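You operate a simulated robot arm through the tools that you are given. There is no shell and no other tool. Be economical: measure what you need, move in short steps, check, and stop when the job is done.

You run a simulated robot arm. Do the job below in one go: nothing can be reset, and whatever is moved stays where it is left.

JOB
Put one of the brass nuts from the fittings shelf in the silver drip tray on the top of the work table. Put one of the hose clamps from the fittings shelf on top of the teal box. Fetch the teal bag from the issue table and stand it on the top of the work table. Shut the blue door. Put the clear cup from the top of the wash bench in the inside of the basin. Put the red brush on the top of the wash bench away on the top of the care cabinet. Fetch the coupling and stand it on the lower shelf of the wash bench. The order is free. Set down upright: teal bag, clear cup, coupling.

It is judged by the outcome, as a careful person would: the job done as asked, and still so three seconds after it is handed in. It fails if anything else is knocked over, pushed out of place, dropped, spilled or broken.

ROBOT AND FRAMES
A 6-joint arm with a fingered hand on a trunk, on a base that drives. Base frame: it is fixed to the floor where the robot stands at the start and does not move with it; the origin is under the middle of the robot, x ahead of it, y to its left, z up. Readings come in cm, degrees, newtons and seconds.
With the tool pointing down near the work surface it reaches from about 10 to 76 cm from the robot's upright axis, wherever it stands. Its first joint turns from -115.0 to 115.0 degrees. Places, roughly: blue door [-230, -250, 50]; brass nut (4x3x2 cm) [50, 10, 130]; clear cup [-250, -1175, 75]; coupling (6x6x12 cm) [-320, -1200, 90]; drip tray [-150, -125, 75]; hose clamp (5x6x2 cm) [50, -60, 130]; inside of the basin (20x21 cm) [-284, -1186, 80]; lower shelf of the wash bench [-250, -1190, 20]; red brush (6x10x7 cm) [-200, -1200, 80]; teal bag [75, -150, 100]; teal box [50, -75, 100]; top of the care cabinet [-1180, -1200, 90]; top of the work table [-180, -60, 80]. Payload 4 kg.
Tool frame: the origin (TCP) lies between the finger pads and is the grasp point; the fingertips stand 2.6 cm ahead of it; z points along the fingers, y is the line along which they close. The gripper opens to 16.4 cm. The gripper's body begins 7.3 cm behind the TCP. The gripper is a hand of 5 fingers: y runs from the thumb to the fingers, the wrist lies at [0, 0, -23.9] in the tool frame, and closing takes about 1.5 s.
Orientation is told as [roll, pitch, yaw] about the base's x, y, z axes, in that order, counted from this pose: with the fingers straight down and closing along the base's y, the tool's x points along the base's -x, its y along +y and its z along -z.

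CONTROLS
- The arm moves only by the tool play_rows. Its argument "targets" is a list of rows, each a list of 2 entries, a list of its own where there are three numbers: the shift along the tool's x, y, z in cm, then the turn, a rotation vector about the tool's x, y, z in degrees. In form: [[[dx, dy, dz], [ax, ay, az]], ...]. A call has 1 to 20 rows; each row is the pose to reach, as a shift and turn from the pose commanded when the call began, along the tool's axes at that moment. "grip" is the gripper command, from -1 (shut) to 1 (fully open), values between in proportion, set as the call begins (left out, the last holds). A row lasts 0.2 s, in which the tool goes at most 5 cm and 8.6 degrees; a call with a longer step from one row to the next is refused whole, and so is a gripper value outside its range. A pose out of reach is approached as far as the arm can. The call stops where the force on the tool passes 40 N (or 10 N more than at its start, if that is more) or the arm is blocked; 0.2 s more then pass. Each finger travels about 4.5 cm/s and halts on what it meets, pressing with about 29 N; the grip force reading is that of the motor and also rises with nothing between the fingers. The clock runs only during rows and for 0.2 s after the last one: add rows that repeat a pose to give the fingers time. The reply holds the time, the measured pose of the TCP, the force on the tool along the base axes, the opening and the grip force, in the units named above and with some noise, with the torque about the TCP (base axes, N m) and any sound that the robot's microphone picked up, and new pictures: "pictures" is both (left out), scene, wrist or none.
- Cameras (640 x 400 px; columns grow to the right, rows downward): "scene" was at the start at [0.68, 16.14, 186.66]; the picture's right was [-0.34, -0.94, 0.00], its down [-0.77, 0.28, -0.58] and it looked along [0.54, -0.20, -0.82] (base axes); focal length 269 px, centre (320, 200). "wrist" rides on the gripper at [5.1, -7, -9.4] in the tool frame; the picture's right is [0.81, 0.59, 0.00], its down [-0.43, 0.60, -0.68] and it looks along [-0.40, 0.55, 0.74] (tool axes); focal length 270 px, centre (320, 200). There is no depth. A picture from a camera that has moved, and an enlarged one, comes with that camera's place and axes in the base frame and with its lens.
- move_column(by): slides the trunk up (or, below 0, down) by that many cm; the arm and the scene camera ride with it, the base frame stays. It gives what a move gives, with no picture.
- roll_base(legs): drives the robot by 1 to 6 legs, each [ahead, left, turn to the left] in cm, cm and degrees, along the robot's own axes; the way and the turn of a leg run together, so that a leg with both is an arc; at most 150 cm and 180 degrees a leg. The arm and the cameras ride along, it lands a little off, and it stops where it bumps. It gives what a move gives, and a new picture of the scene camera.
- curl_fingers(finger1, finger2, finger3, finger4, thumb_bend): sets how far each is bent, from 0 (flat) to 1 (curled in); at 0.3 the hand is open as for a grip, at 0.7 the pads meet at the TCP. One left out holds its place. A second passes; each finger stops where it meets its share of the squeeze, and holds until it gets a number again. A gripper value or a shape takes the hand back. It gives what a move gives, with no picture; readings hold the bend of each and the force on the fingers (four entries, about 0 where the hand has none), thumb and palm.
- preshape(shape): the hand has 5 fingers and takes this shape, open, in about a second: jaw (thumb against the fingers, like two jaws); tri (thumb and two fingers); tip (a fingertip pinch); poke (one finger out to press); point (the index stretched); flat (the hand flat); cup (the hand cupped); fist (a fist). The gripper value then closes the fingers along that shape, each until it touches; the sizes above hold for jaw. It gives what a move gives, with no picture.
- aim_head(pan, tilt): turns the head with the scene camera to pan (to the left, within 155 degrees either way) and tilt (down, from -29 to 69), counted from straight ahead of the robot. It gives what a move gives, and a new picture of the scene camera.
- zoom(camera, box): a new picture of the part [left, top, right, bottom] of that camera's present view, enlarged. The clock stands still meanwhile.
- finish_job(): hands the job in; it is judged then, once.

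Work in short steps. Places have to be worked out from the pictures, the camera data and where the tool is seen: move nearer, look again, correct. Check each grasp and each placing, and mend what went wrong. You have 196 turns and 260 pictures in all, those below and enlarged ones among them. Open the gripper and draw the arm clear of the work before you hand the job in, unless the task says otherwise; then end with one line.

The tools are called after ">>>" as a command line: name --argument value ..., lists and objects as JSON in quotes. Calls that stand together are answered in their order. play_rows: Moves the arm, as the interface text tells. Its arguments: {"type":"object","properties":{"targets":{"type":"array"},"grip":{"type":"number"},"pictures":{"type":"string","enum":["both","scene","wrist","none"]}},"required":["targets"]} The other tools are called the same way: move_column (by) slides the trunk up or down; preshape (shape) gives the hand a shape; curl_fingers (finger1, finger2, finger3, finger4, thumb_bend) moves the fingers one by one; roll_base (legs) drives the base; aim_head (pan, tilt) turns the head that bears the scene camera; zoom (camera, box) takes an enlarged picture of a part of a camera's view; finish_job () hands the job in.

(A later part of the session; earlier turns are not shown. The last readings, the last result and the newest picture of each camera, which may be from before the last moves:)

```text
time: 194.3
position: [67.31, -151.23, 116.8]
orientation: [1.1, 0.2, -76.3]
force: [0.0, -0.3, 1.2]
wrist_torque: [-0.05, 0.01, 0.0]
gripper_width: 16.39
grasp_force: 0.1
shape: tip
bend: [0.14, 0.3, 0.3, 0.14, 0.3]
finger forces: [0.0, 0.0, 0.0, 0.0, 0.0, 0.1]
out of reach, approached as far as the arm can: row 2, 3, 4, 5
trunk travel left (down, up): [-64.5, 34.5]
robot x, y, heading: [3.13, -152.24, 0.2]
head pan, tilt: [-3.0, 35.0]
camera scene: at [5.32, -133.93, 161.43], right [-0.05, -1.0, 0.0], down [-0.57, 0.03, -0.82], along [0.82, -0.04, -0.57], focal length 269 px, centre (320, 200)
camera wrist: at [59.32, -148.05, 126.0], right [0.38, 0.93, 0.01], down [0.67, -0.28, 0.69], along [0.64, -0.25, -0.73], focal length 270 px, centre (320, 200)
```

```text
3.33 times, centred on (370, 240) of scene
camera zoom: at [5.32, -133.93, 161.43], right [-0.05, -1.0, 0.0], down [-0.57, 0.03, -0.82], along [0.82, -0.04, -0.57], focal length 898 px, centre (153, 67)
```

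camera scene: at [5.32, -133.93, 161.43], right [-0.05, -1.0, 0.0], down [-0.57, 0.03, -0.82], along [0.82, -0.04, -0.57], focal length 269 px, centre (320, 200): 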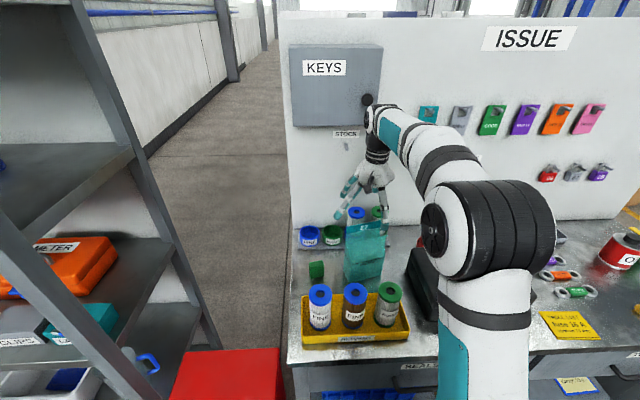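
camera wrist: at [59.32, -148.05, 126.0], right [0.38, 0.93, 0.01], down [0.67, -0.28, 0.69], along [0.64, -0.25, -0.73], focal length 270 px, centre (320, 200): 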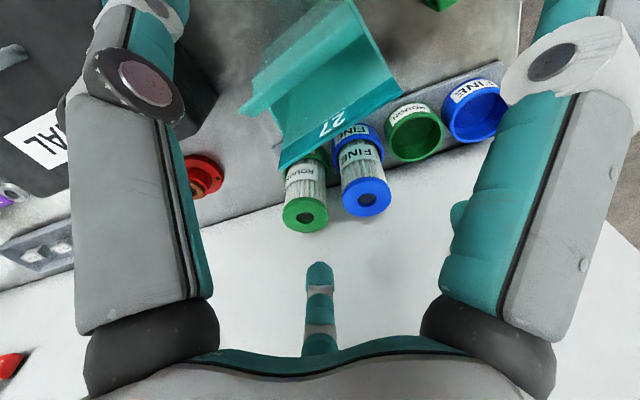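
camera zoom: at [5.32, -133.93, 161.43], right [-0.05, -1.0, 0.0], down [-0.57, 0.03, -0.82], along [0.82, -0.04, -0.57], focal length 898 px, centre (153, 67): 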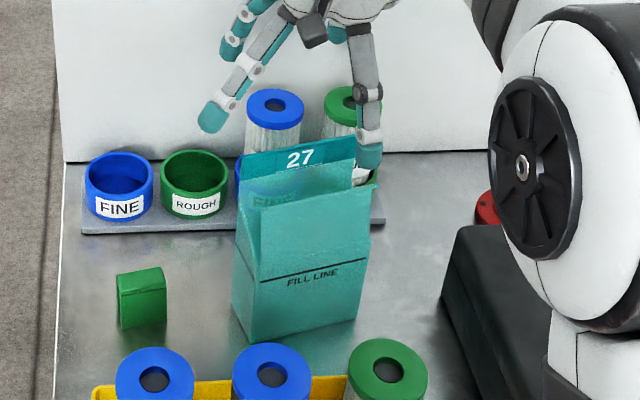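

It's an open-topped bag whose back panel carries the header; centre ≈(66.6,-151.7), turned ~21°. I'll grip across both panels near the top. Align yaw and descend to z≈108 first.

>>> play_rows --targets '[[[0, -1.2, 2], [0, 0, -3]], [[0, -2.5, 4], [0, 0, -6]], [[0, -2.5, 8], [0, 0, -8]], [[0, -2.5, 11.5], [0, 0, -8]], [[0, -2.5, 11.5], [0, 0, -8]]]'

>>> zoom --camera "scene" --box '[290, 180, 450, 300]'

```text
time: 195.5
position: [64.62, -151.76, 105.35]
orientation: [0.2, 0.3, -68.2]
force: [0.2, 0.7, 0.8]
wrist_torque: [0.0, 0.0, 0.01]
gripper_width: 16.42
grasp_force: 0.1
shape: tip
bend: [0.14, 0.3, 0.3, 0.14, 0.3]
finger forces: [0.0, 0.0, 0.0, 0.0, 0.1, 0.0]
trunk travel left (down, up): [-64.5, 34.5]
robot x, y, heading: [2.76, -152.11, 0.6]
head pan, tilt: [-3.0, 35.0]
camera scene: at [5.34, -133.92, 161.43], right [-0.05, -1.0, 0.0], down [-0.57, 0.03, -0.82], along [0.82, -0.04, -0.57], focal length 269 px, centre (320, 200)
camera wrist: at [56.33, -149.75, 114.68], right [0.25, 0.97, 0.01], down [0.71, -0.19, 0.68], along [0.66, -0.16, -0.74], focal length 270 px, centre (320, 200)
```

scene: 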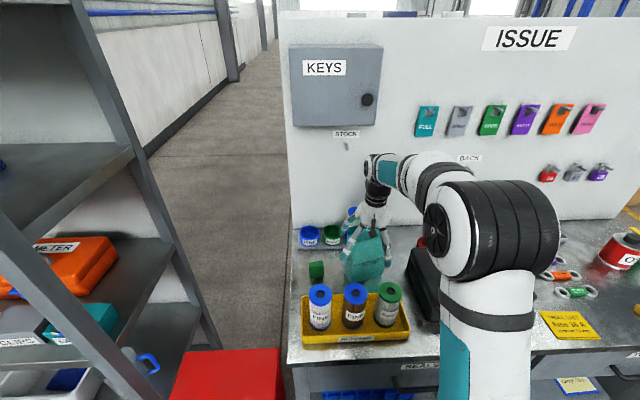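
wrist: 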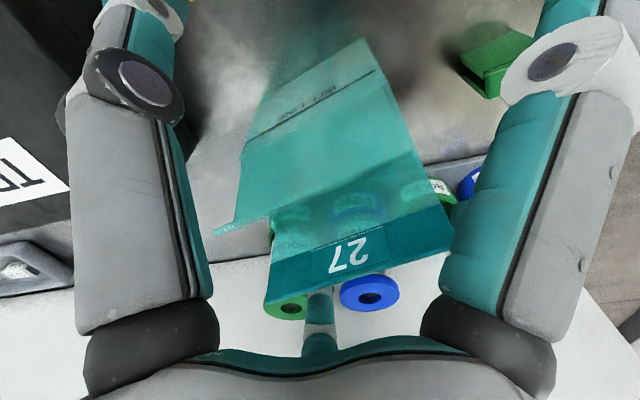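

```text
3.33 times, centred on (370, 240) of scene
camera zoom: at [5.34, -133.92, 161.43], right [-0.05, -1.0, 0.0], down [-0.57, 0.03, -0.82], along [0.82, -0.04, -0.57], focal length 898 px, centre (153, 67)
```

zoom: 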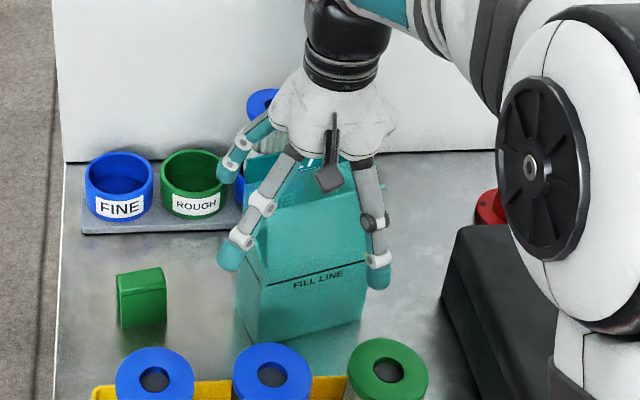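

Aligned; shift 1.3 cm along closing axis and descend 3.4 cm, then close gently with thumb and fingers 2/3.

>>> play_rows --targets '[[[0, 1.2, 1.5], [0, 0, 0]], [[0, 1.3, 3.4], [0, 0, 0]], [[0, 1.3, 3.4], [0, 0, 0]]]' --pictures "none"

>>> curl_fingers --finger2 0.5 --finger3 0.5 --thumb_bend 0.5

>>> curl_fingers --finger2 0.62 --finger3 0.62 --thumb_bend 0.62

>>> zoom --camera "wrist" --box '[0, 0, 640, 400]'

```text
time: 196.3
position: [66.11, -151.19, 102.13]
orientation: [0.3, 0.4, -68.3]
force: [0.2, -0.2, 0.6]
wrist_torque: [-0.02, 0.02, 0.02]
gripper_width: 16.4
grasp_force: 0.1
shape: tip
bend: [0.14, 0.3, 0.3, 0.14, 0.3]
finger forces: [0.0, 0.0, 0.0, 0.1, 0.0, 0.1]
trunk travel left (down, up): [-64.5, 34.5]
robot x, y, heading: [2.51, -152.07, 0.1]
head pan, tilt: [-3.0, 35.0]
```

```text
time: 197.3
position: [66.18, -151.1, 102.26]
orientation: [0.4, 0.3, -68.3]
force: [0.8, 0.5, -0.3]
wrist_torque: [0.0, 0.04, -0.03]
gripper_width: 10.09
grasp_force: 0.0
shape: fingers
bend: [0.14, 0.5, 0.5, 0.14, 0.5]
finger forces: [0.0, 0.0, 0.0, 0.0, 0.0, 0.1]
trunk travel left (down, up): [-64.5, 34.5]
robot x, y, heading: [2.12, -152.17, 0.2]
head pan, tilt: [-3.0, 35.0]
```

```text
time: 198.3
position: [66.09, -151.22, 102.26]
orientation: [0.4, 0.4, -68.2]
force: [-0.1, 1.4, 0.3]
wrist_torque: [0.0, 0.03, 0.01]
gripper_width: 10.03
grasp_force: 1.9
shape: fingers
bend: [0.14, 0.61, 0.61, 0.14, 0.61]
finger forces: [0.0, 1.1, 1.1, 0.0, 2.2, 0.1]
trunk travel left (down, up): [-64.5, 34.5]
robot x, y, heading: [2.82, -151.66, 0.4]
head pan, tilt: [-3.0, 35.0]
```

```text
1.00 times, centred on (320, 200) of wrist (not enlarged: the box is as wide or as high as the picture)
camera zoom: at [57.8, -149.12, 111.49], right [0.25, 0.97, 0.01], down [0.71, -0.19, 0.68], along [0.66, -0.16, -0.74], focal length 270 px, centre (320, 200)
```

zoom: 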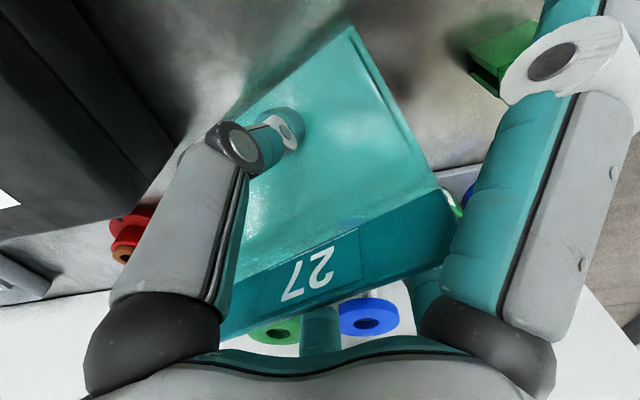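

Thumb and fingers contact symmetrically (1–2 N). Squeeze a bit more and lift.

>>> curl_fingers --finger2 0.68 --finger3 0.68 --thumb_bend 0.69

>>> play_rows --targets '[[[0, 0, -0.8], [0, 0, 0]], [[0, 0, -2], [0, 0, 0]], [[0, 0, -4], [0, 0, 0]], [[0, 0, -4], [0, 0, 0]]]' --pictures "scene"

>>> zoom --camera "scene" --box '[290, 180, 450, 300]'

```text
time: 199.3
position: [65.99, -151.12, 102.1]
orientation: [0.3, 0.2, -68.3]
force: [0.3, -0.8, 5.0]
wrist_torque: [-0.03, 0.11, -0.01]
gripper_width: 10.05
grasp_force: 11.1
shape: fingers
bend: [0.14, 0.63, 0.62, 0.14, 0.63]
finger forces: [0.0, 5.4, 5.5, 0.1, 10.6, 0.0]
trunk travel left (down, up): [-64.5, 34.5]
robot x, y, heading: [2.7, -152.07, 0.3]
head pan, tilt: [-3.0, 35.0]
```

```text
time: 200.3
position: [66.03, -151.33, 106.16]
orientation: [0.3, 0.4, -68.3]
force: [0.7, 0.4, -0.5]
wrist_torque: [-0.03, -0.01, -0.02]
gripper_width: 10.18
grasp_force: 1.2
shape: fingers
bend: [0.14, 0.67, 0.67, 0.14, 0.68]
finger forces: [0.0, 0.9, 0.7, 0.1, 1.2, 0.0]
trunk travel left (down, up): [-64.5, 34.5]
robot x, y, heading: [2.86, -152.16, 0.4]
head pan, tilt: [-3.0, 35.0]
camera scene: at [5.36, -133.91, 161.43], right [-0.05, -1.0, 0.0], down [-0.57, 0.03, -0.82], along [0.82, -0.04, -0.57], focal length 269 px, centre (320, 200)
```

scene: 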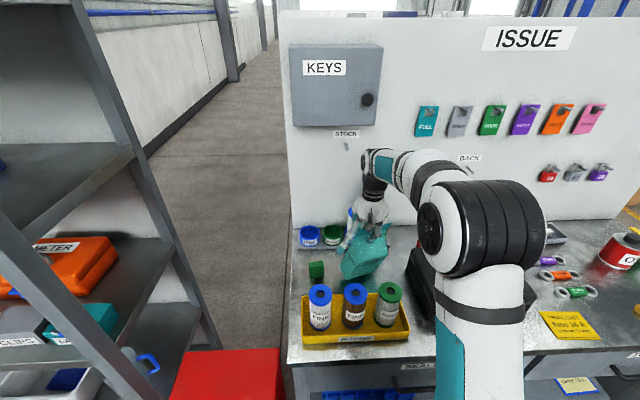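

```text
3.33 times, centred on (370, 240) of scene
camera zoom: at [5.36, -133.91, 161.43], right [-0.05, -1.0, 0.0], down [-0.57, 0.03, -0.82], along [0.82, -0.04, -0.57], focal length 898 px, centre (153, 67)
```

zoom: 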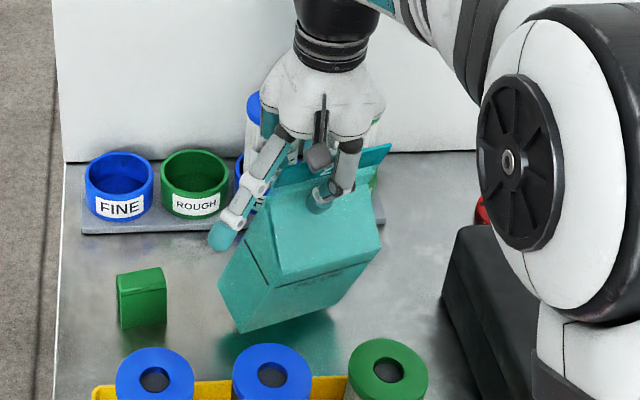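

The bag pivoted – gripping the sloped panels slips. Lower it back to stand, release, and check.

>>> play_rows --targets '[[[0, 0, 1.5], [0, 0, 0]], [[0, 0, 3], [0, 0, 0]], [[0, 0, 4], [0, 0, 0]], [[0, 0, 4], [0, 0, 0]]]' --pictures "none"

>>> zoom --camera "scene" --box '[290, 180, 450, 300]'

```text
time: 201.2
position: [66.49, -150.89, 103.08]
orientation: [1.4, 0.0, -68.3]
force: [-0.6, 1.3, 20.3]
wrist_torque: [-0.04, 0.18, 0.01]
gripper_width: 10.18
grasp_force: 16.5
shape: fingers
bend: [0.14, 0.65, 0.65, 0.14, 0.69]
finger forces: [0.1, 6.0, 5.9, 0.0, 20.4, 0.1]
trunk travel left (down, up): [-64.5, 34.5]
robot x, y, heading: [2.87, -151.77, 0.3]
head pan, tilt: [-3.0, 35.0]
stopped in row 4: the force on the tool passed its limit at 44 N (the readings are from after the stop); the commanded pose is now the measured one
```

```text
3.33 times, centred on (370, 240) of scene
camera zoom: at [5.22, -133.86, 161.43], right [-0.05, -1.0, 0.0], down [-0.57, 0.03, -0.82], along [0.82, -0.04, -0.57], focal length 898 px, centre (153, 67)
```

zoom: 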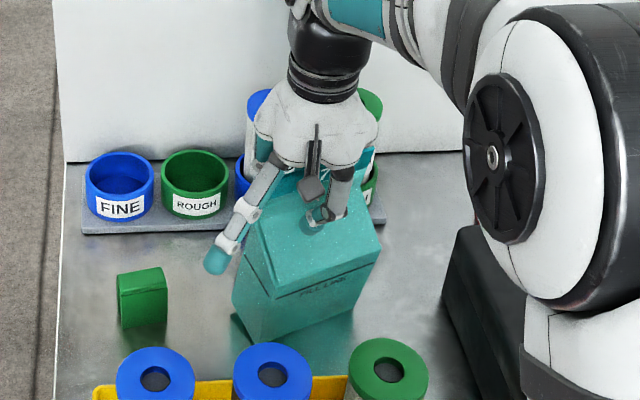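

Nearly upright; ease off and release slowly so it settles.

>>> play_rows --targets '[[[0, 0, -0.5], [0, 0, 0]], [[0, 0, -0.5], [0, 0, 0]]]' --pictures "none"

>>> curl_fingers --finger2 0.62 --finger3 0.62 --thumb_bend 0.62

>>> curl_fingers --finger2 0.5 --finger3 0.5 --thumb_bend 0.5

>>> play_rows --targets '[[[0, 0, 0], [0, 0, 0]]]'

>>> zoom --camera "scene" --box '[290, 180, 450, 300]'

```text
time: 201.8
position: [66.26, -150.98, 103.14]
orientation: [1.0, 0.1, -68.4]
force: [-0.4, 0.6, 7.9]
wrist_torque: [0.0, 0.08, 0.01]
gripper_width: 10.16
grasp_force: 9.8
shape: fingers
bend: [0.14, 0.65, 0.65, 0.14, 0.68]
finger forces: [0.0, 3.8, 3.8, 0.1, 11.4, 0.1]
trunk travel left (down, up): [-64.5, 34.5]
robot x, y, heading: [3.26, -152.21, 0.2]
head pan, tilt: [-3.0, 35.0]
```

```text
time: 202.8
position: [66.22, -151.05, 103.1]
orientation: [0.9, 0.1, -68.3]
force: [0.5, 0.8, 0.2]
wrist_torque: [0.0, 0.0, -0.04]
gripper_width: 10.05
grasp_force: 0.1
shape: fingers
bend: [0.14, 0.62, 0.62, 0.14, 0.62]
finger forces: [0.0, 0.0, 0.0, 0.1, 0.1, 0.1]
trunk travel left (down, up): [-64.5, 34.5]
robot x, y, heading: [2.74, -151.93, 0.1]
head pan, tilt: [-3.0, 35.0]
```

```text
time: 203.8
position: [66.25, -151.01, 103.31]
orientation: [0.9, 0.1, -68.3]
force: [0.4, 0.0, -1.2]
wrist_torque: [0.02, 0.0, -0.02]
gripper_width: 10.14
grasp_force: 0.0
shape: fingers
bend: [0.14, 0.5, 0.5, 0.14, 0.5]
finger forces: [0.1, 0.0, 0.1, 0.0, 0.0, 0.2]
trunk travel left (down, up): [-64.5, 34.5]
robot x, y, heading: [2.69, -152.14, 0.4]
head pan, tilt: [-3.0, 35.0]
```

```text
time: 204.2
position: [66.18, -151.04, 103.16]
orientation: [0.9, 0.1, -68.3]
force: [-0.3, 0.4, 0.3]
wrist_torque: [0.01, -0.02, 0.0]
gripper_width: 10.11
grasp_force: 0.0
shape: fingers
bend: [0.14, 0.5, 0.5, 0.14, 0.5]
finger forces: [0.0, 0.0, 0.1, 0.1, 0.1, 0.0]
trunk travel left (down, up): [-64.5, 34.5]
robot x, y, heading: [3.06, -151.67, 0.3]
head pan, tilt: [-3.0, 35.0]
camera scene: at [5.36, -133.91, 161.43], right [-0.05, -1.0, 0.0], down [-0.57, 0.03, -0.82], along [0.82, -0.04, -0.57], focal length 269 px, centre (320, 200)
camera wrist: at [57.89, -148.93, 112.39], right [0.25, 0.97, 0.01], down [0.7, -0.19, 0.69], along [0.67, -0.16, -0.73], focal length 270 px, centre (320, 200)
```

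scene: 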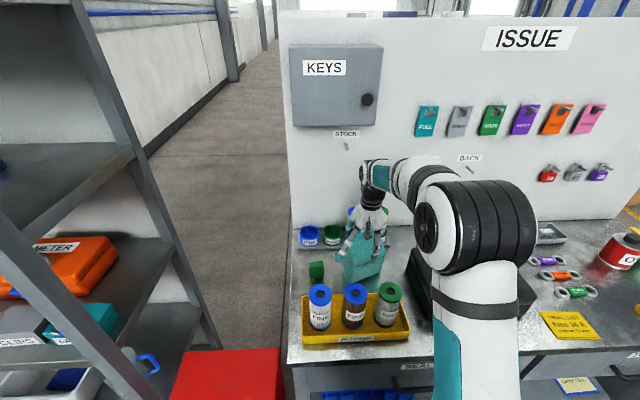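
wrist: 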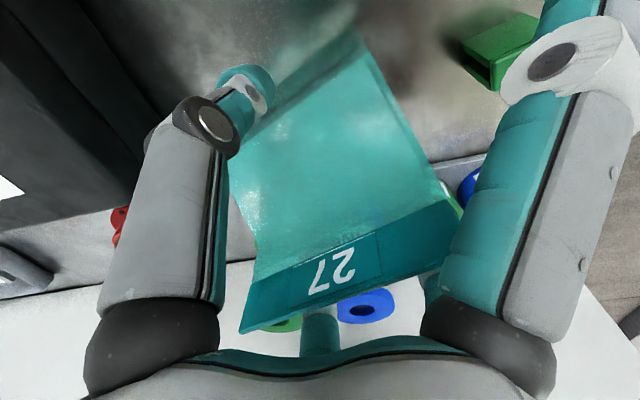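

```text
3.33 times, centred on (370, 240) of scene
camera zoom: at [5.36, -133.91, 161.43], right [-0.05, -1.0, 0.0], down [-0.57, 0.03, -0.82], along [0.82, -0.04, -0.57], focal length 898 px, centre (153, 67)
```

zoom: 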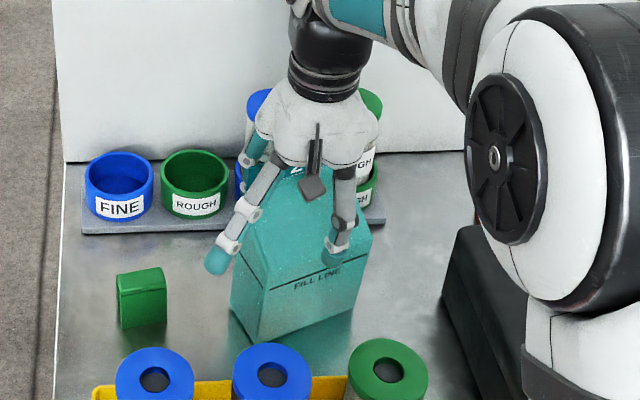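

The bag stands again. Its header is a vertical flap at about (68.7,-150.8), z 104–107. Raise and shift so thumb and fingers straddle the header, then pinch it.

>>> play_rows --targets '[[[0, 0, -2], [0, 0, 0]], [[-0.3, 1, -3.4], [0, 0, 0]], [[-0.6, 2.2, -3.4], [0, 0, 0]], [[-0.6, 2.2, -3.4], [0, 0, 0]]]' --pictures "none"

>>> curl_fingers --finger2 0.62 --finger3 0.62 --thumb_bend 0.62

>>> zoom --camera "wrist" --box '[0, 0, 640, 400]'

```text
time: 205.2
position: [68.47, -150.58, 106.55]
orientation: [0.9, 0.1, -68.3]
force: [-0.6, 0.0, -0.1]
wrist_torque: [0.0, 0.03, 0.0]
gripper_width: 10.11
grasp_force: 0.0
shape: fingers
bend: [0.14, 0.5, 0.5, 0.14, 0.5]
finger forces: [0.1, 0.1, 0.1, 0.0, 0.1, 0.0]
trunk travel left (down, up): [-64.5, 34.5]
robot x, y, heading: [2.97, -152.01, 0.2]
head pan, tilt: [-3.0, 35.0]
```

```text
time: 206.2
position: [68.41, -150.62, 106.66]
orientation: [0.9, 0.1, -68.4]
force: [0.7, 0.0, -0.7]
wrist_torque: [-0.03, -0.03, 0.0]
gripper_width: 10.07
grasp_force: 0.0
shape: fingers
bend: [0.14, 0.62, 0.62, 0.14, 0.62]
finger forces: [0.0, 0.0, 0.0, 0.0, 0.0, 0.0]
trunk travel left (down, up): [-64.5, 34.5]
robot x, y, heading: [2.66, -152.02, 0.5]
head pan, tilt: [-3.0, 35.0]
```

```text
1.00 times, centred on (320, 200) of wrist (not enlarged: the box is as wide or as high as the picture)
camera zoom: at [60.11, -148.59, 115.82], right [0.25, 0.97, 0.01], down [0.7, -0.19, 0.69], along [0.67, -0.16, -0.73], focal length 270 px, centre (320, 200)
```

zoom: 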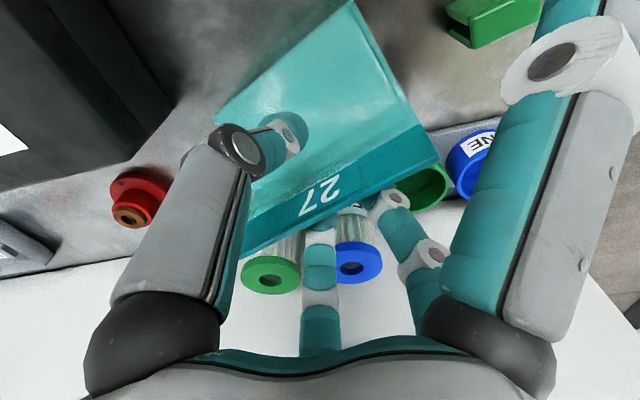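

The header lies between thumb and fingers. Close firmly on it.

>>> curl_fingers --finger2 0.72 --finger3 0.72 --thumb_bend 0.72

>>> curl_fingers --finger2 0.85 --finger3 0.85 --thumb_bend 0.85

>>> zoom --camera "wrist" --box '[0, 0, 640, 400]'

```text
time: 207.2
position: [68.46, -150.72, 106.76]
orientation: [0.9, 0.1, -68.3]
force: [-0.2, -0.1, 0.0]
wrist_torque: [-0.03, 0.03, -0.04]
gripper_width: 10.2
grasp_force: 1.8
shape: fingers
bend: [0.14, 0.69, 0.69, 0.14, 0.69]
finger forces: [0.1, 0.0, 0.0, 0.1, 4.2, 0.0]
trunk travel left (down, up): [-64.5, 34.5]
robot x, y, heading: [2.57, -152.23, 0.2]
head pan, tilt: [-3.0, 35.0]
```

```text
time: 208.2
position: [68.61, -150.64, 106.51]
orientation: [0.9, 0.1, -68.4]
force: [-0.8, -0.4, -0.6]
wrist_torque: [-0.01, 0.01, 0.0]
gripper_width: 10.29
grasp_force: 22.8
shape: fingers
bend: [0.14, 0.73, 0.73, 0.14, 0.74]
finger forces: [0.0, 13.8, 13.8, 0.0, 18.4, 0.0]
trunk travel left (down, up): [-64.5, 34.5]
robot x, y, heading: [2.58, -151.73, 0.4]
head pan, tilt: [-3.0, 35.0]
```

```text
1.00 times, centred on (320, 200) of wrist (not enlarged: the box is as wide or as high as the picture)
camera zoom: at [60.11, -148.59, 115.82], right [0.25, 0.97, 0.01], down [0.7, -0.19, 0.69], along [0.67, -0.16, -0.73], focal length 270 px, centre (320, 200)
```

zoom: 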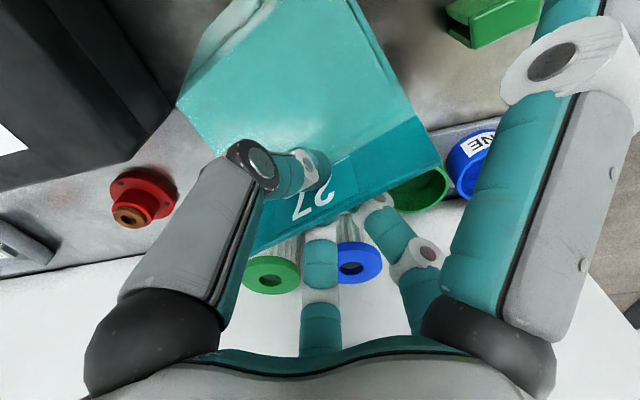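

Firm pinch on the header (14+14 vs 18 N). Lift slowly 4 cm.

>>> play_rows --targets '[[[0, 0, -0.5], [0, 0, 0]], [[0, 0, -1.2], [0, 0, 0]], [[0, 0, -2.2], [0, 0, 0]], [[0, 0, -4], [0, 0, 0]], [[0, 0, -4], [0, 0, 0]]]' --pictures "none"

>>> zoom --camera "scene" --box '[290, 170, 450, 300]'

```text
time: 209.4
position: [68.4, -150.86, 110.52]
orientation: [1.0, 0.2, -68.3]
force: [0.1, 0.7, -0.3]
wrist_torque: [0.02, -0.03, -0.01]
gripper_width: 10.28
grasp_force: 23.8
shape: fingers
bend: [0.14, 0.73, 0.73, 0.14, 0.74]
finger forces: [0.0, 13.9, 13.8, 0.0, 18.3, 0.0]
trunk travel left (down, up): [-64.5, 34.5]
robot x, y, heading: [3.01, -151.98, 0.2]
head pan, tilt: [-3.0, 35.0]
```

```text
3.08 times, centred on (370, 235) of scene
camera zoom: at [5.37, -133.91, 161.43], right [-0.05, -1.0, 0.0], down [-0.57, 0.03, -0.82], along [0.82, -0.04, -0.57], focal length 829 px, centre (166, 92)
```

zoom: 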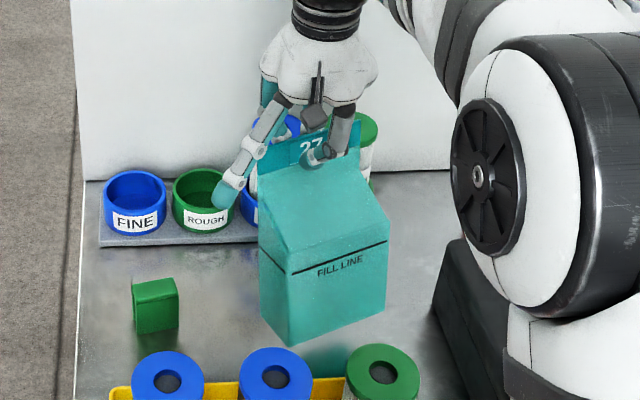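

The bag hangs level from its header. Raise 22 cm, back out, turn right 180°, and approach the work table.

>>> move_column --by 22

>>> roll_base --legs '[[-57, 0, 0], [0, 0, -90], [0, 0, -90], [0, -28, 0], [20, 0, 0]]'

>>> aim_head --pan 0 --tilt 48

```text
time: 211.7
position: [68.53, -150.69, 132.49]
orientation: [0.9, 0.1, -68.2]
force: [1.1, 0.5, -0.7]
wrist_torque: [0.04, 0.01, 0.0]
gripper_width: 10.28
grasp_force: 23.2
shape: fingers
bend: [0.14, 0.73, 0.73, 0.14, 0.74]
finger forces: [0.1, 13.9, 13.9, 0.0, 18.4, 0.0]
trunk travel left (down, up): [-86.5, 12.5]
robot x, y, heading: [3.09, -152.28, 0.3]
head pan, tilt: [-3.0, 35.0]
```

```text
time: 225.5
position: [-141.9, -124.72, 132.46]
orientation: [0.9, 0.2, 111.3]
force: [0.6, 1.2, -0.8]
wrist_torque: [-0.04, -0.05, -0.01]
gripper_width: 10.29
grasp_force: 21.2
shape: fingers
bend: [0.14, 0.73, 0.73, 0.14, 0.75]
finger forces: [0.0, 13.2, 13.1, 0.1, 16.7, 0.0]
trunk travel left (down, up): [-86.5, 12.5]
robot x, y, heading: [-75.83, -124.15, 179.9]
head pan, tilt: [-3.0, 35.0]
camera scene: at [-79.26, -141.96, 183.43], right [0.05, 1.0, 0.0], down [0.57, -0.03, -0.82], along [-0.82, 0.04, -0.57], focal length 269 px, centre (320, 200)
```

scene: 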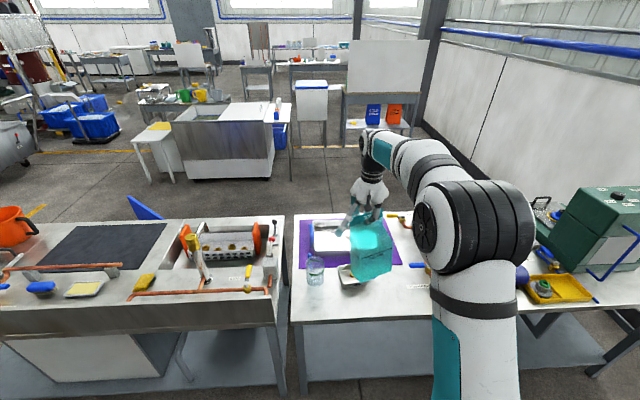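

```text
time: 226.3
position: [-141.78, -124.7, 132.71]
orientation: [0.9, 0.2, 111.3]
force: [-0.2, 0.1, -0.3]
wrist_torque: [-0.01, 0.0, 0.02]
gripper_width: 10.28
grasp_force: 21.5
shape: fingers
bend: [0.14, 0.73, 0.73, 0.14, 0.75]
finger forces: [0.0, 13.1, 13.1, 0.1, 16.8, 0.0]
trunk travel left (down, up): [-86.5, 12.5]
robot x, y, heading: [-76.13, -124.18, 180.0]
head pan, tilt: [0.0, 48.0]
camera scene: at [-78.17, -142.41, 181.54], right [0.0, 1.0, 0.0], down [0.74, 0.0, -0.67], along [-0.67, 0.0, -0.74], focal length 269 px, centre (320, 200)
```

scene: 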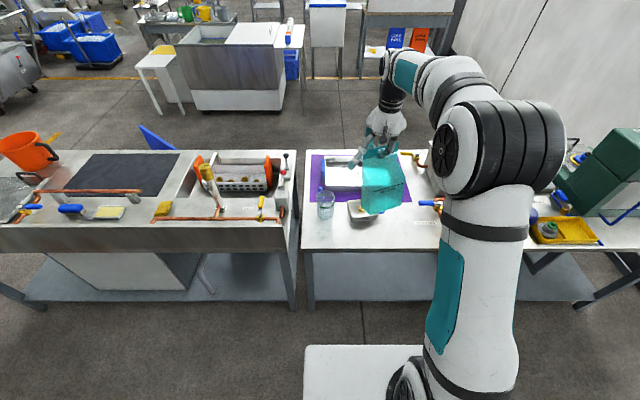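

Free strip in front of the drip tray: I'll stand the bag at about (-149,-132). Drive 10 ahead, 8 left and lower the trunk 27 cm.

>>> roll_base --legs '[[9.4, 8.2, 0]]'

>>> move_column --by -26

>>> play_rows --targets '[[[0, 0, 0], [0, 0, 0]]]'

```text
time: 227.5
position: [-151.15, -133.08, 132.54]
orientation: [0.8, 0.1, 111.4]
force: [-0.1, -0.4, 0.2]
wrist_torque: [0.04, 0.01, 0.04]
gripper_width: 10.28
grasp_force: 22.1
shape: fingers
bend: [0.14, 0.73, 0.73, 0.14, 0.75]
finger forces: [0.1, 13.1, 13.1, 0.1, 16.8, 0.1]
trunk travel left (down, up): [-86.5, 12.5]
robot x, y, heading: [-84.89, -132.1, -180.2]
head pan, tilt: [0.0, 48.0]
camera scene: at [-87.56, -150.81, 181.51], right [0.0, 1.0, 0.0], down [0.74, 0.0, -0.67], along [-0.67, 0.0, -0.74], focal length 269 px, centre (320, 200)
```

scene: 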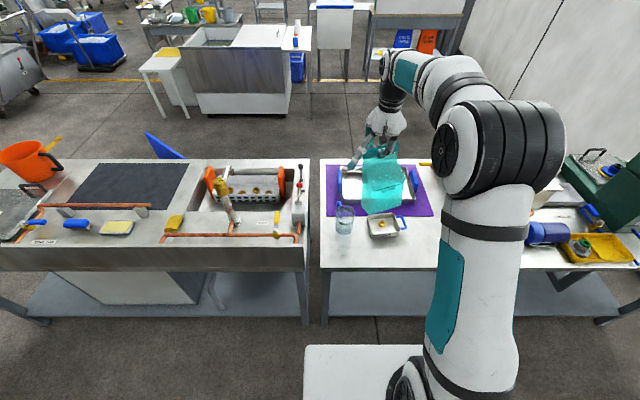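

```text
time: 230.2
position: [-150.96, -133.09, 106.62]
orientation: [0.8, 0.1, 111.4]
force: [0.0, 0.2, -1.3]
wrist_torque: [0.02, 0.01, 0.0]
gripper_width: 10.28
grasp_force: 21.0
shape: fingers
bend: [0.14, 0.73, 0.73, 0.14, 0.75]
finger forces: [0.0, 13.2, 13.2, 0.1, 16.8, 0.0]
trunk travel left (down, up): [-60.5, 38.5]
robot x, y, heading: [-85.36, -132.61, -180.1]
head pan, tilt: [0.0, 48.0]
```

```text
time: 230.6
position: [-151.03, -133.13, 106.46]
orientation: [0.9, 0.1, 111.4]
force: [-0.2, 0.8, 1.5]
wrist_torque: [-0.01, -0.01, -0.02]
gripper_width: 10.3
grasp_force: 21.4
shape: fingers
bend: [0.14, 0.73, 0.73, 0.14, 0.75]
finger forces: [0.1, 13.2, 13.1, 0.0, 16.8, 0.0]
trunk travel left (down, up): [-60.5, 38.5]
robot x, y, heading: [-85.41, -132.02, -179.8]
head pan, tilt: [0.0, 48.0]
camera scene: at [-87.42, -150.68, 155.53], right [0.0, 1.0, 0.0], down [0.74, 0.0, -0.67], along [-0.67, 0.0, -0.74], focal length 269 px, centre (320, 200)
camera wrist: at [-142.49, -135.16, 115.78], right [-0.25, -0.97, 0.01], down [-0.7, 0.19, 0.69], along [-0.67, 0.17, -0.73], focal length 270 px, centre (320, 200)
```

scene: 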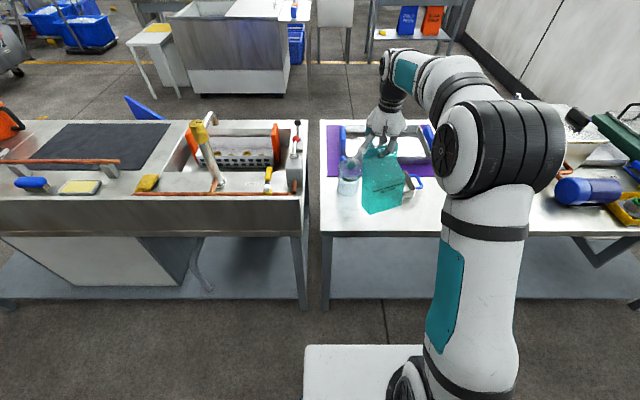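
wrist: 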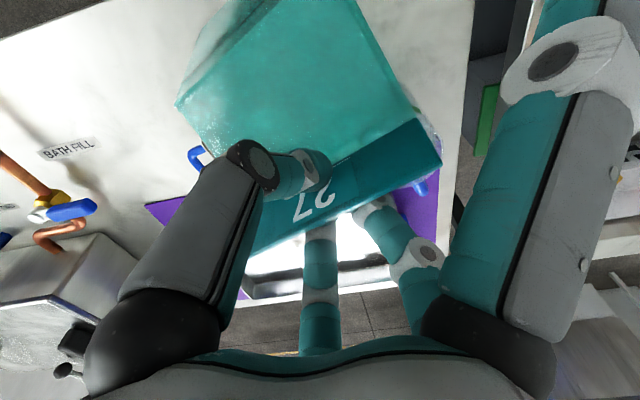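

>>> zoom --camera "scene" --box '[310, 120, 450, 240]'

```text
3.33 times, centred on (380, 180) of scene
camera zoom: at [-87.42, -150.68, 155.53], right [0.0, 1.0, 0.0], down [0.74, 0.0, -0.67], along [-0.67, 0.0, -0.74], focal length 898 px, centre (120, 267)
```

zoom: 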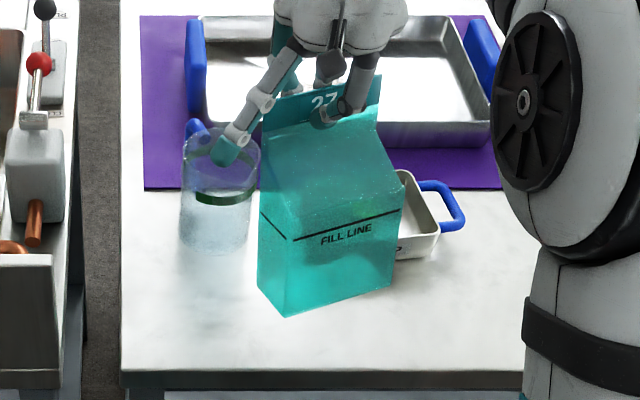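

Clear of bottle and tray. Lower in small steps until contact.

>>> play_rows --targets '[[[0, 0, 1], [0, 0, 0]], [[0, 0, 2], [0, 0, 0]], [[0, 0, 3], [0, 0, 0]], [[0, 0, 3], [0, 0, 0]]]' --pictures "none"

>>> play_rows --targets '[[[0, 0, 0.5], [0, 0, 0]], [[0, 0, 1], [0, 0, 0]], [[0, 0, 1.5], [0, 0, 0]], [[0, 0, 1.5], [0, 0, 0]]]' --pictures "none"

>>> zoom --camera "scene" --box '[310, 120, 450, 240]'

```text
time: 231.6
position: [-151.09, -133.02, 103.76]
orientation: [0.9, 0.1, 111.4]
force: [0.0, -0.4, -1.0]
wrist_torque: [-0.01, -0.02, 0.04]
gripper_width: 10.31
grasp_force: 21.6
shape: fingers
bend: [0.14, 0.73, 0.73, 0.14, 0.75]
finger forces: [0.0, 13.2, 13.4, 0.0, 16.9, 0.0]
trunk travel left (down, up): [-60.5, 38.5]
robot x, y, heading: [-85.49, -132.19, -180.0]
head pan, tilt: [0.0, 48.0]
```

```text
time: 232.6
position: [-151.09, -133.09, 102.18]
orientation: [0.9, 0.1, 111.4]
force: [-0.3, -0.6, -0.4]
wrist_torque: [-0.03, -0.01, -0.02]
gripper_width: 10.31
grasp_force: 21.9
shape: fingers
bend: [0.14, 0.73, 0.73, 0.14, 0.75]
finger forces: [0.0, 13.2, 13.3, 0.0, 17.0, 0.0]
trunk travel left (down, up): [-60.5, 38.5]
robot x, y, heading: [-85.31, -132.21, -180.0]
head pan, tilt: [0.0, 48.0]
```

```text
3.33 times, centred on (380, 180) of scene
camera zoom: at [-87.42, -150.68, 155.53], right [0.0, 1.0, 0.0], down [0.74, 0.0, -0.67], along [-0.67, 0.0, -0.74], focal length 898 px, centre (120, 267)
```

zoom: 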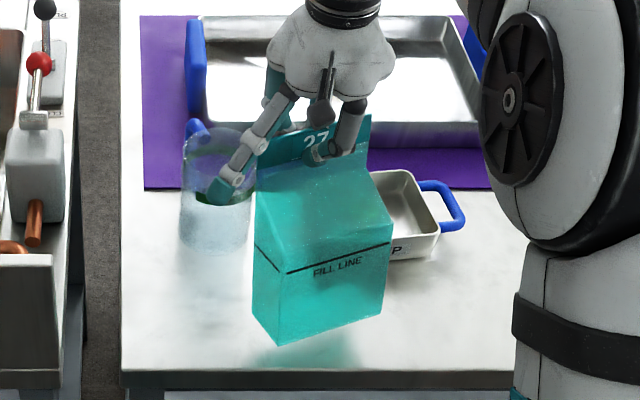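

Still above the table; keep lowering.

>>> play_rows --targets '[[[0, 0, 0.5], [0, 0, 0]], [[0, 0, 1], [0, 0, 0]], [[0, 0, 1.5], [0, 0, 0]], [[0, 0, 1.5], [0, 0, 0]]]' --pictures "none"

>>> play_rows --targets '[[[0, 0, 0.4], [0, 0, 0]], [[0, 0, 0.8], [0, 0, 0]], [[0, 0, 1.2], [0, 0, 0]], [[0, 0, 1.2], [0, 0, 0]]]' --pictures "none"

>>> zoom --camera "scene" --box '[310, 120, 450, 240]'

```text
time: 233.6
position: [-151.16, -133.12, 100.55]
orientation: [0.9, 0.1, 111.4]
force: [-0.1, -0.7, -0.5]
wrist_torque: [-0.01, 0.02, -0.02]
gripper_width: 10.31
grasp_force: 22.7
shape: fingers
bend: [0.14, 0.73, 0.73, 0.14, 0.75]
finger forces: [0.0, 13.4, 13.4, 0.0, 17.0, 0.1]
trunk travel left (down, up): [-60.5, 38.5]
robot x, y, heading: [-85.71, -132.12, -180.2]
head pan, tilt: [0.0, 48.0]
```

```text
time: 234.6
position: [-151.06, -133.15, 99.36]
orientation: [0.9, 0.1, 111.4]
force: [-0.3, 0.5, 0.0]
wrist_torque: [0.02, -0.01, -0.01]
gripper_width: 10.28
grasp_force: 21.6
shape: fingers
bend: [0.14, 0.73, 0.73, 0.14, 0.75]
finger forces: [0.1, 13.6, 13.5, 0.0, 17.3, 0.0]
trunk travel left (down, up): [-60.5, 38.5]
robot x, y, heading: [-85.12, -132.28, -180.0]
head pan, tilt: [0.0, 48.0]
```

```text
3.33 times, centred on (380, 180) of scene
camera zoom: at [-87.42, -150.68, 155.53], right [0.0, 1.0, 0.0], down [0.74, 0.0, -0.67], along [-0.67, 0.0, -0.74], focal length 898 px, centre (120, 267)
```

zoom: 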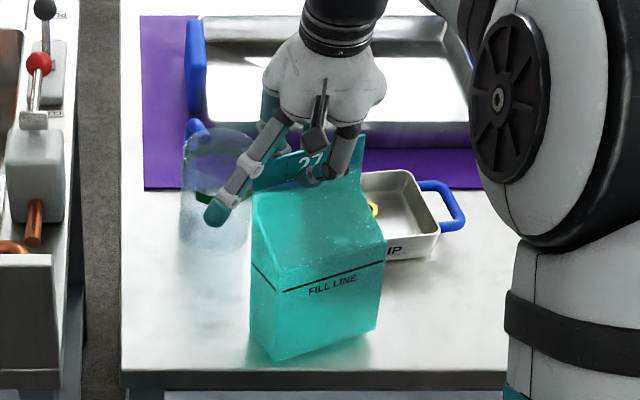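

Almost down; shift 1.2 cm away from the edge and keep lowering.

>>> play_rows --targets '[[[-0.45, 1.1, 0], [0, 0, 0]], [[-0.45, 1.1, 0.4], [0, 0, 0]], [[-0.45, 1.1, 0.8], [0, 0, 0]], [[-0.45, 1.1, 0.8], [0, 0, 0]]]' --pictures "none"

>>> play_rows --targets '[[[0, 0, 0.3], [0, 0, 0]], [[0, 0, 0.6], [0, 0, 0]], [[0, 0, 0.9], [0, 0, 0]], [[0, 0, 0.9], [0, 0, 0]]]' --pictures "none"

>>> zoom --camera "scene" --box '[310, 120, 450, 240]'

```text
time: 235.6
position: [-152.31, -132.96, 98.62]
orientation: [0.8, 0.1, 111.4]
force: [0.0, -1.2, 0.2]
wrist_torque: [-0.03, 0.04, -0.02]
gripper_width: 10.36
grasp_force: 23.3
shape: fingers
bend: [0.14, 0.73, 0.73, 0.14, 0.77]
finger forces: [0.0, 14.5, 14.6, 0.0, 18.2, 0.0]
trunk travel left (down, up): [-60.5, 38.5]
robot x, y, heading: [-85.45, -132.04, 179.9]
head pan, tilt: [0.0, 48.0]
```

```text
time: 236.6
position: [-152.28, -133.05, 97.73]
orientation: [0.9, 0.0, 111.4]
force: [-1.4, 0.2, 3.0]
wrist_torque: [0.01, -0.04, 0.03]
gripper_width: 10.36
grasp_force: 25.3
shape: fingers
bend: [0.14, 0.73, 0.73, 0.14, 0.78]
finger forces: [0.1, 15.0, 15.1, 0.0, 19.7, 0.0]
trunk travel left (down, up): [-60.5, 38.5]
robot x, y, heading: [-84.99, -131.94, -180.2]
head pan, tilt: [0.0, 48.0]
```

```text
3.33 times, centred on (380, 180) of scene
camera zoom: at [-87.4, -150.69, 155.53], right [0.0, 1.0, 0.0], down [0.74, 0.0, -0.67], along [-0.67, 0.0, -0.74], focal length 898 px, centre (120, 267)
```

zoom: 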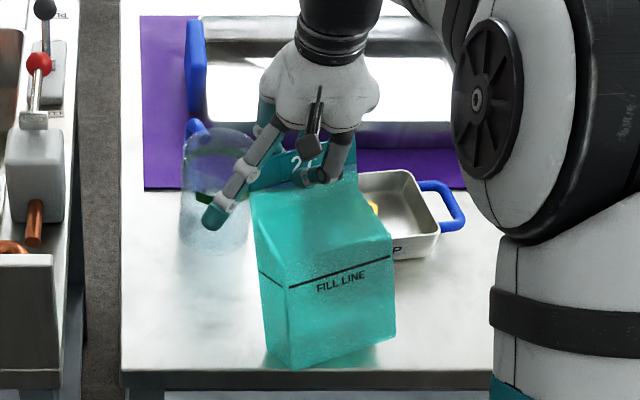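

The bag bottom touched and leaned (top away from me). Lift a little, tilt the tool 8° so the bag hangs plumb, and re-lower.

>>> play_rows --targets '[[[0, 0, -0.7], [0, 0, 0]], [[0, 0, -1.5], [0, 0, 0]], [[0, 0, -1.5], [-4, 0, 0]], [[0, 0, -1.5], [-8, 0, 0]], [[0, 0, -1.5], [-8, 0, 0]]]' --pictures "none"

>>> zoom --camera "scene" --box '[310, 120, 450, 240]'

```text
time: 237.8
position: [-152.31, -133.02, 99.13]
orientation: [8.9, 0.1, 111.4]
force: [-0.4, -0.2, 0.2]
wrist_torque: [0.0, -0.01, -0.02]
gripper_width: 10.36
grasp_force: 23.5
shape: fingers
bend: [0.14, 0.73, 0.73, 0.14, 0.78]
finger forces: [0.0, 14.3, 14.3, 0.0, 18.0, 0.1]
trunk travel left (down, up): [-60.5, 38.5]
robot x, y, heading: [-85.2, -132.29, -179.9]
head pan, tilt: [0.0, 48.0]
```

```text
3.33 times, centred on (380, 180) of scene
camera zoom: at [-87.42, -150.68, 155.53], right [0.0, 1.0, 0.0], down [0.74, 0.0, -0.67], along [-0.67, 0.0, -0.74], focal length 898 px, centre (120, 267)
```

zoom: 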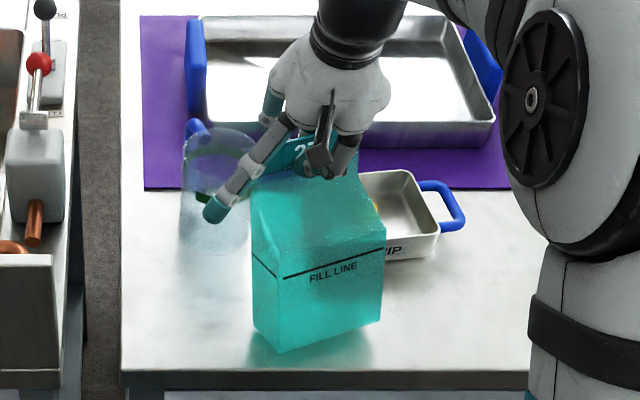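

Plumb again. Lower straight down 1.5 cm in small steps.

>>> play_rows --targets '[[[0, -0.07, 0.5], [0, 0, 0]], [[0, -0.14, 1], [0, 0, 0]], [[0, -0.2, 1.5], [0, 0, 0]], [[0, -0.2, 1.5], [0, 0, 0]]]' --pictures "none"

>>> zoom --camera "scene" --box '[310, 120, 450, 240]'

```text
time: 238.8
position: [-152.29, -133.3, 97.88]
orientation: [9.2, 0.0, 111.4]
force: [-6.3, -0.8, 20.5]
wrist_torque: [-0.02, 0.14, -0.01]
gripper_width: 10.51
grasp_force: 33.3
shape: fingers
bend: [0.14, 0.64, 0.64, 0.14, 0.83]
finger forces: [0.0, 19.3, 19.3, 0.0, 27.7, 0.1]
trunk travel left (down, up): [-60.5, 38.5]
robot x, y, heading: [-85.78, -132.29, 180.0]
head pan, tilt: [0.0, 48.0]
```

```text
3.33 times, centred on (380, 180) of scene
camera zoom: at [-87.29, -150.68, 155.55], right [0.0, 1.0, 0.0], down [0.74, 0.0, -0.67], along [-0.67, 0.0, -0.74], focal length 898 px, centre (120, 267)
```

zoom: 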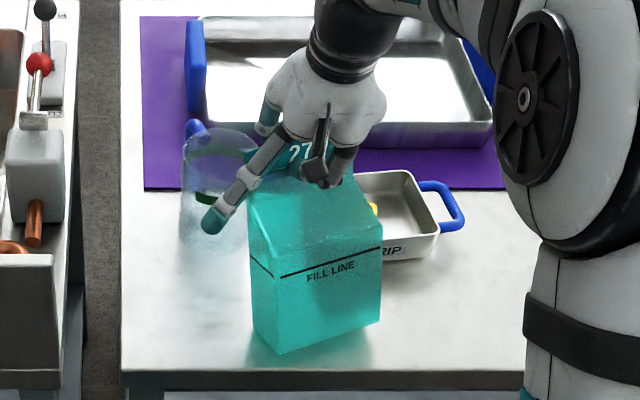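

On the table (20 N). Ease up a little and release slowly.

>>> play_rows --targets '[[[0, 0.1, -0.6], [0, 0, 0]], [[0, 0.1, -0.6], [0, 0, 0]]]' --pictures "none"

>>> curl_fingers --finger2 0.62 --finger3 0.62 --thumb_bend 0.73

>>> zoom --camera "scene" --box '[310, 120, 450, 240]'

```text
time: 239.4
position: [-152.13, -133.03, 98.08]
orientation: [8.6, 0.3, 111.4]
force: [0.2, -0.1, 0.3]
wrist_torque: [0.03, -0.04, -0.03]
gripper_width: 10.51
grasp_force: 26.4
shape: fingers
bend: [0.14, 0.64, 0.64, 0.14, 0.82]
finger forces: [0.1, 15.6, 15.5, 0.0, 22.5, 0.0]
trunk travel left (down, up): [-60.5, 38.5]
robot x, y, heading: [-85.53, -132.03, -179.8]
head pan, tilt: [0.0, 48.0]
```

```text
time: 240.4
position: [-152.28, -133.13, 98.33]
orientation: [8.9, 0.1, 111.4]
force: [-2.9, -0.8, 3.7]
wrist_torque: [-0.07, 0.03, -0.01]
gripper_width: 10.43
grasp_force: 3.2
shape: fingers
bend: [0.14, 0.62, 0.62, 0.14, 0.76]
finger forces: [0.1, 0.0, 0.0, 0.0, 4.8, 0.0]
trunk travel left (down, up): [-60.5, 38.5]
robot x, y, heading: [-85.28, -132.18, -179.8]
head pan, tilt: [0.0, 48.0]
```

```text
3.33 times, centred on (380, 180) of scene
camera zoom: at [-87.39, -150.7, 155.53], right [0.0, 1.0, 0.0], down [0.74, 0.0, -0.67], along [-0.67, 0.0, -0.74], focal length 898 px, centre (120, 267)
```

zoom: 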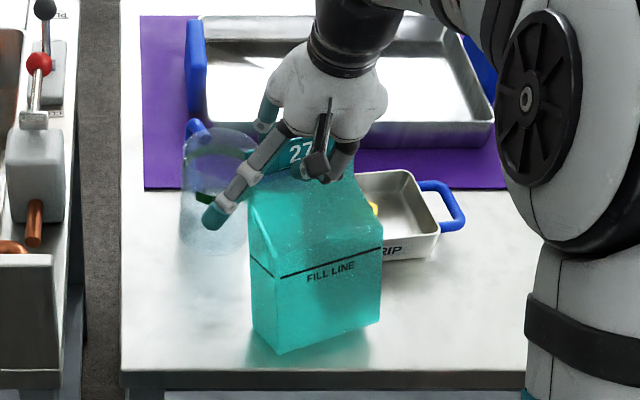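

Standing. Open fully and raise straight up clear.

>>> curl_fingers --finger2 0.5 --finger3 0.5 --thumb_bend 0.5

>>> move_column --by 30

>>> roll_base --legs '[[-30, 0, 0]]'

>>> aim_head --pan 30 --tilt 25

```text
time: 241.4
position: [-152.25, -133.03, 98.56]
orientation: [9.0, 0.0, 111.4]
force: [-6.2, -1.8, 28.6]
wrist_torque: [0.14, 0.08, 0.04]
gripper_width: 10.17
grasp_force: 15.5
shape: fingers
bend: [0.14, 0.5, 0.5, 0.14, 0.83]
finger forces: [0.0, 0.0, 0.1, 0.0, 30.2, 0.0]
trunk travel left (down, up): [-60.5, 38.5]
robot x, y, heading: [-85.54, -131.91, 180.2]
head pan, tilt: [0.0, 48.0]
```

```text
time: 244.4
position: [-152.27, -133.15, 128.23]
orientation: [9.0, 0.0, 111.4]
force: [-0.2, 1.4, -0.3]
wrist_torque: [0.02, -0.01, 0.0]
gripper_width: 10.13
grasp_force: 0.1
shape: fingers
bend: [0.14, 0.5, 0.5, 0.14, 0.5]
finger forces: [0.1, 0.1, 0.0, 0.0, 0.0, 0.0]
trunk travel left (down, up): [-90.5, 8.5]
robot x, y, heading: [-85.54, -132.4, -180.1]
head pan, tilt: [0.0, 48.0]
```

```text
time: 246.4
position: [-122.58, -132.79, 128.34]
orientation: [8.8, 0.1, 111.0]
force: [-0.2, -0.7, 0.0]
wrist_torque: [0.02, 0.03, 0.04]
gripper_width: 10.11
grasp_force: 0.1
shape: fingers
bend: [0.14, 0.5, 0.5, 0.14, 0.5]
finger forces: [0.0, 0.0, 0.0, 0.0, 0.0, 0.0]
trunk travel left (down, up): [-90.5, 8.5]
robot x, y, heading: [-55.66, -132.35, 179.7]
head pan, tilt: [0.0, 48.0]
camera scene: at [-57.75, -150.77, 185.53], right [0.01, 1.0, 0.0], down [0.74, 0.0, -0.67], along [-0.67, 0.0, -0.74], focal length 269 px, centre (320, 200)
```

scene: 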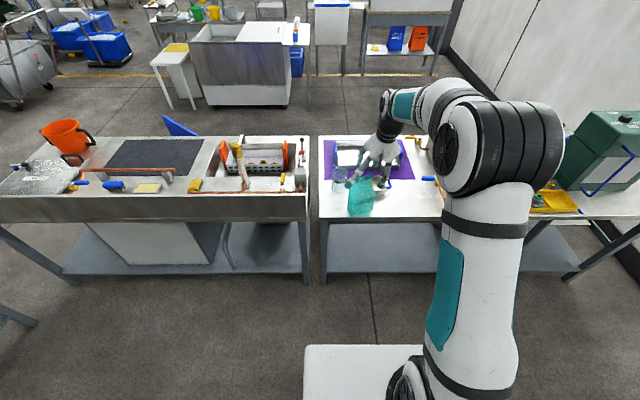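

```text
time: 247.4
position: [-122.6, -132.83, 128.4]
orientation: [8.9, 0.1, 111.1]
force: [-0.7, -0.3, -0.1]
wrist_torque: [-0.05, 0.05, 0.02]
gripper_width: 10.14
grasp_force: 0.1
shape: fingers
bend: [0.14, 0.5, 0.5, 0.14, 0.5]
finger forces: [0.1, 0.1, 0.1, 0.1, 0.0, 0.0]
trunk travel left (down, up): [-90.5, 8.5]
robot x, y, heading: [-55.7, -132.22, 179.7]
head pan, tilt: [30.0, 25.0]
camera scene: at [-57.98, -155.37, 189.0], right [-0.49, 0.87, 0.0], down [0.37, 0.21, -0.91], along [-0.79, -0.45, -0.42], focal length 269 px, centre (320, 200)
```

scene: 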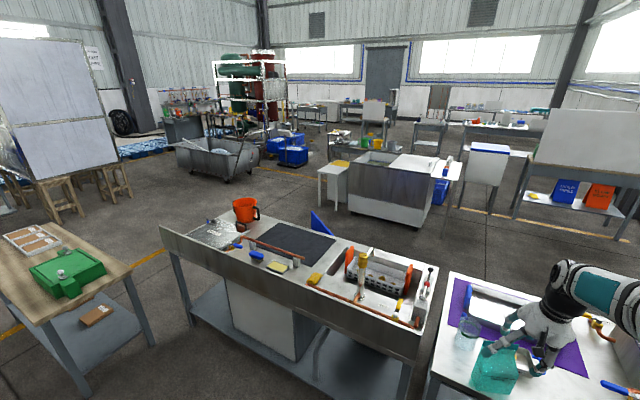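

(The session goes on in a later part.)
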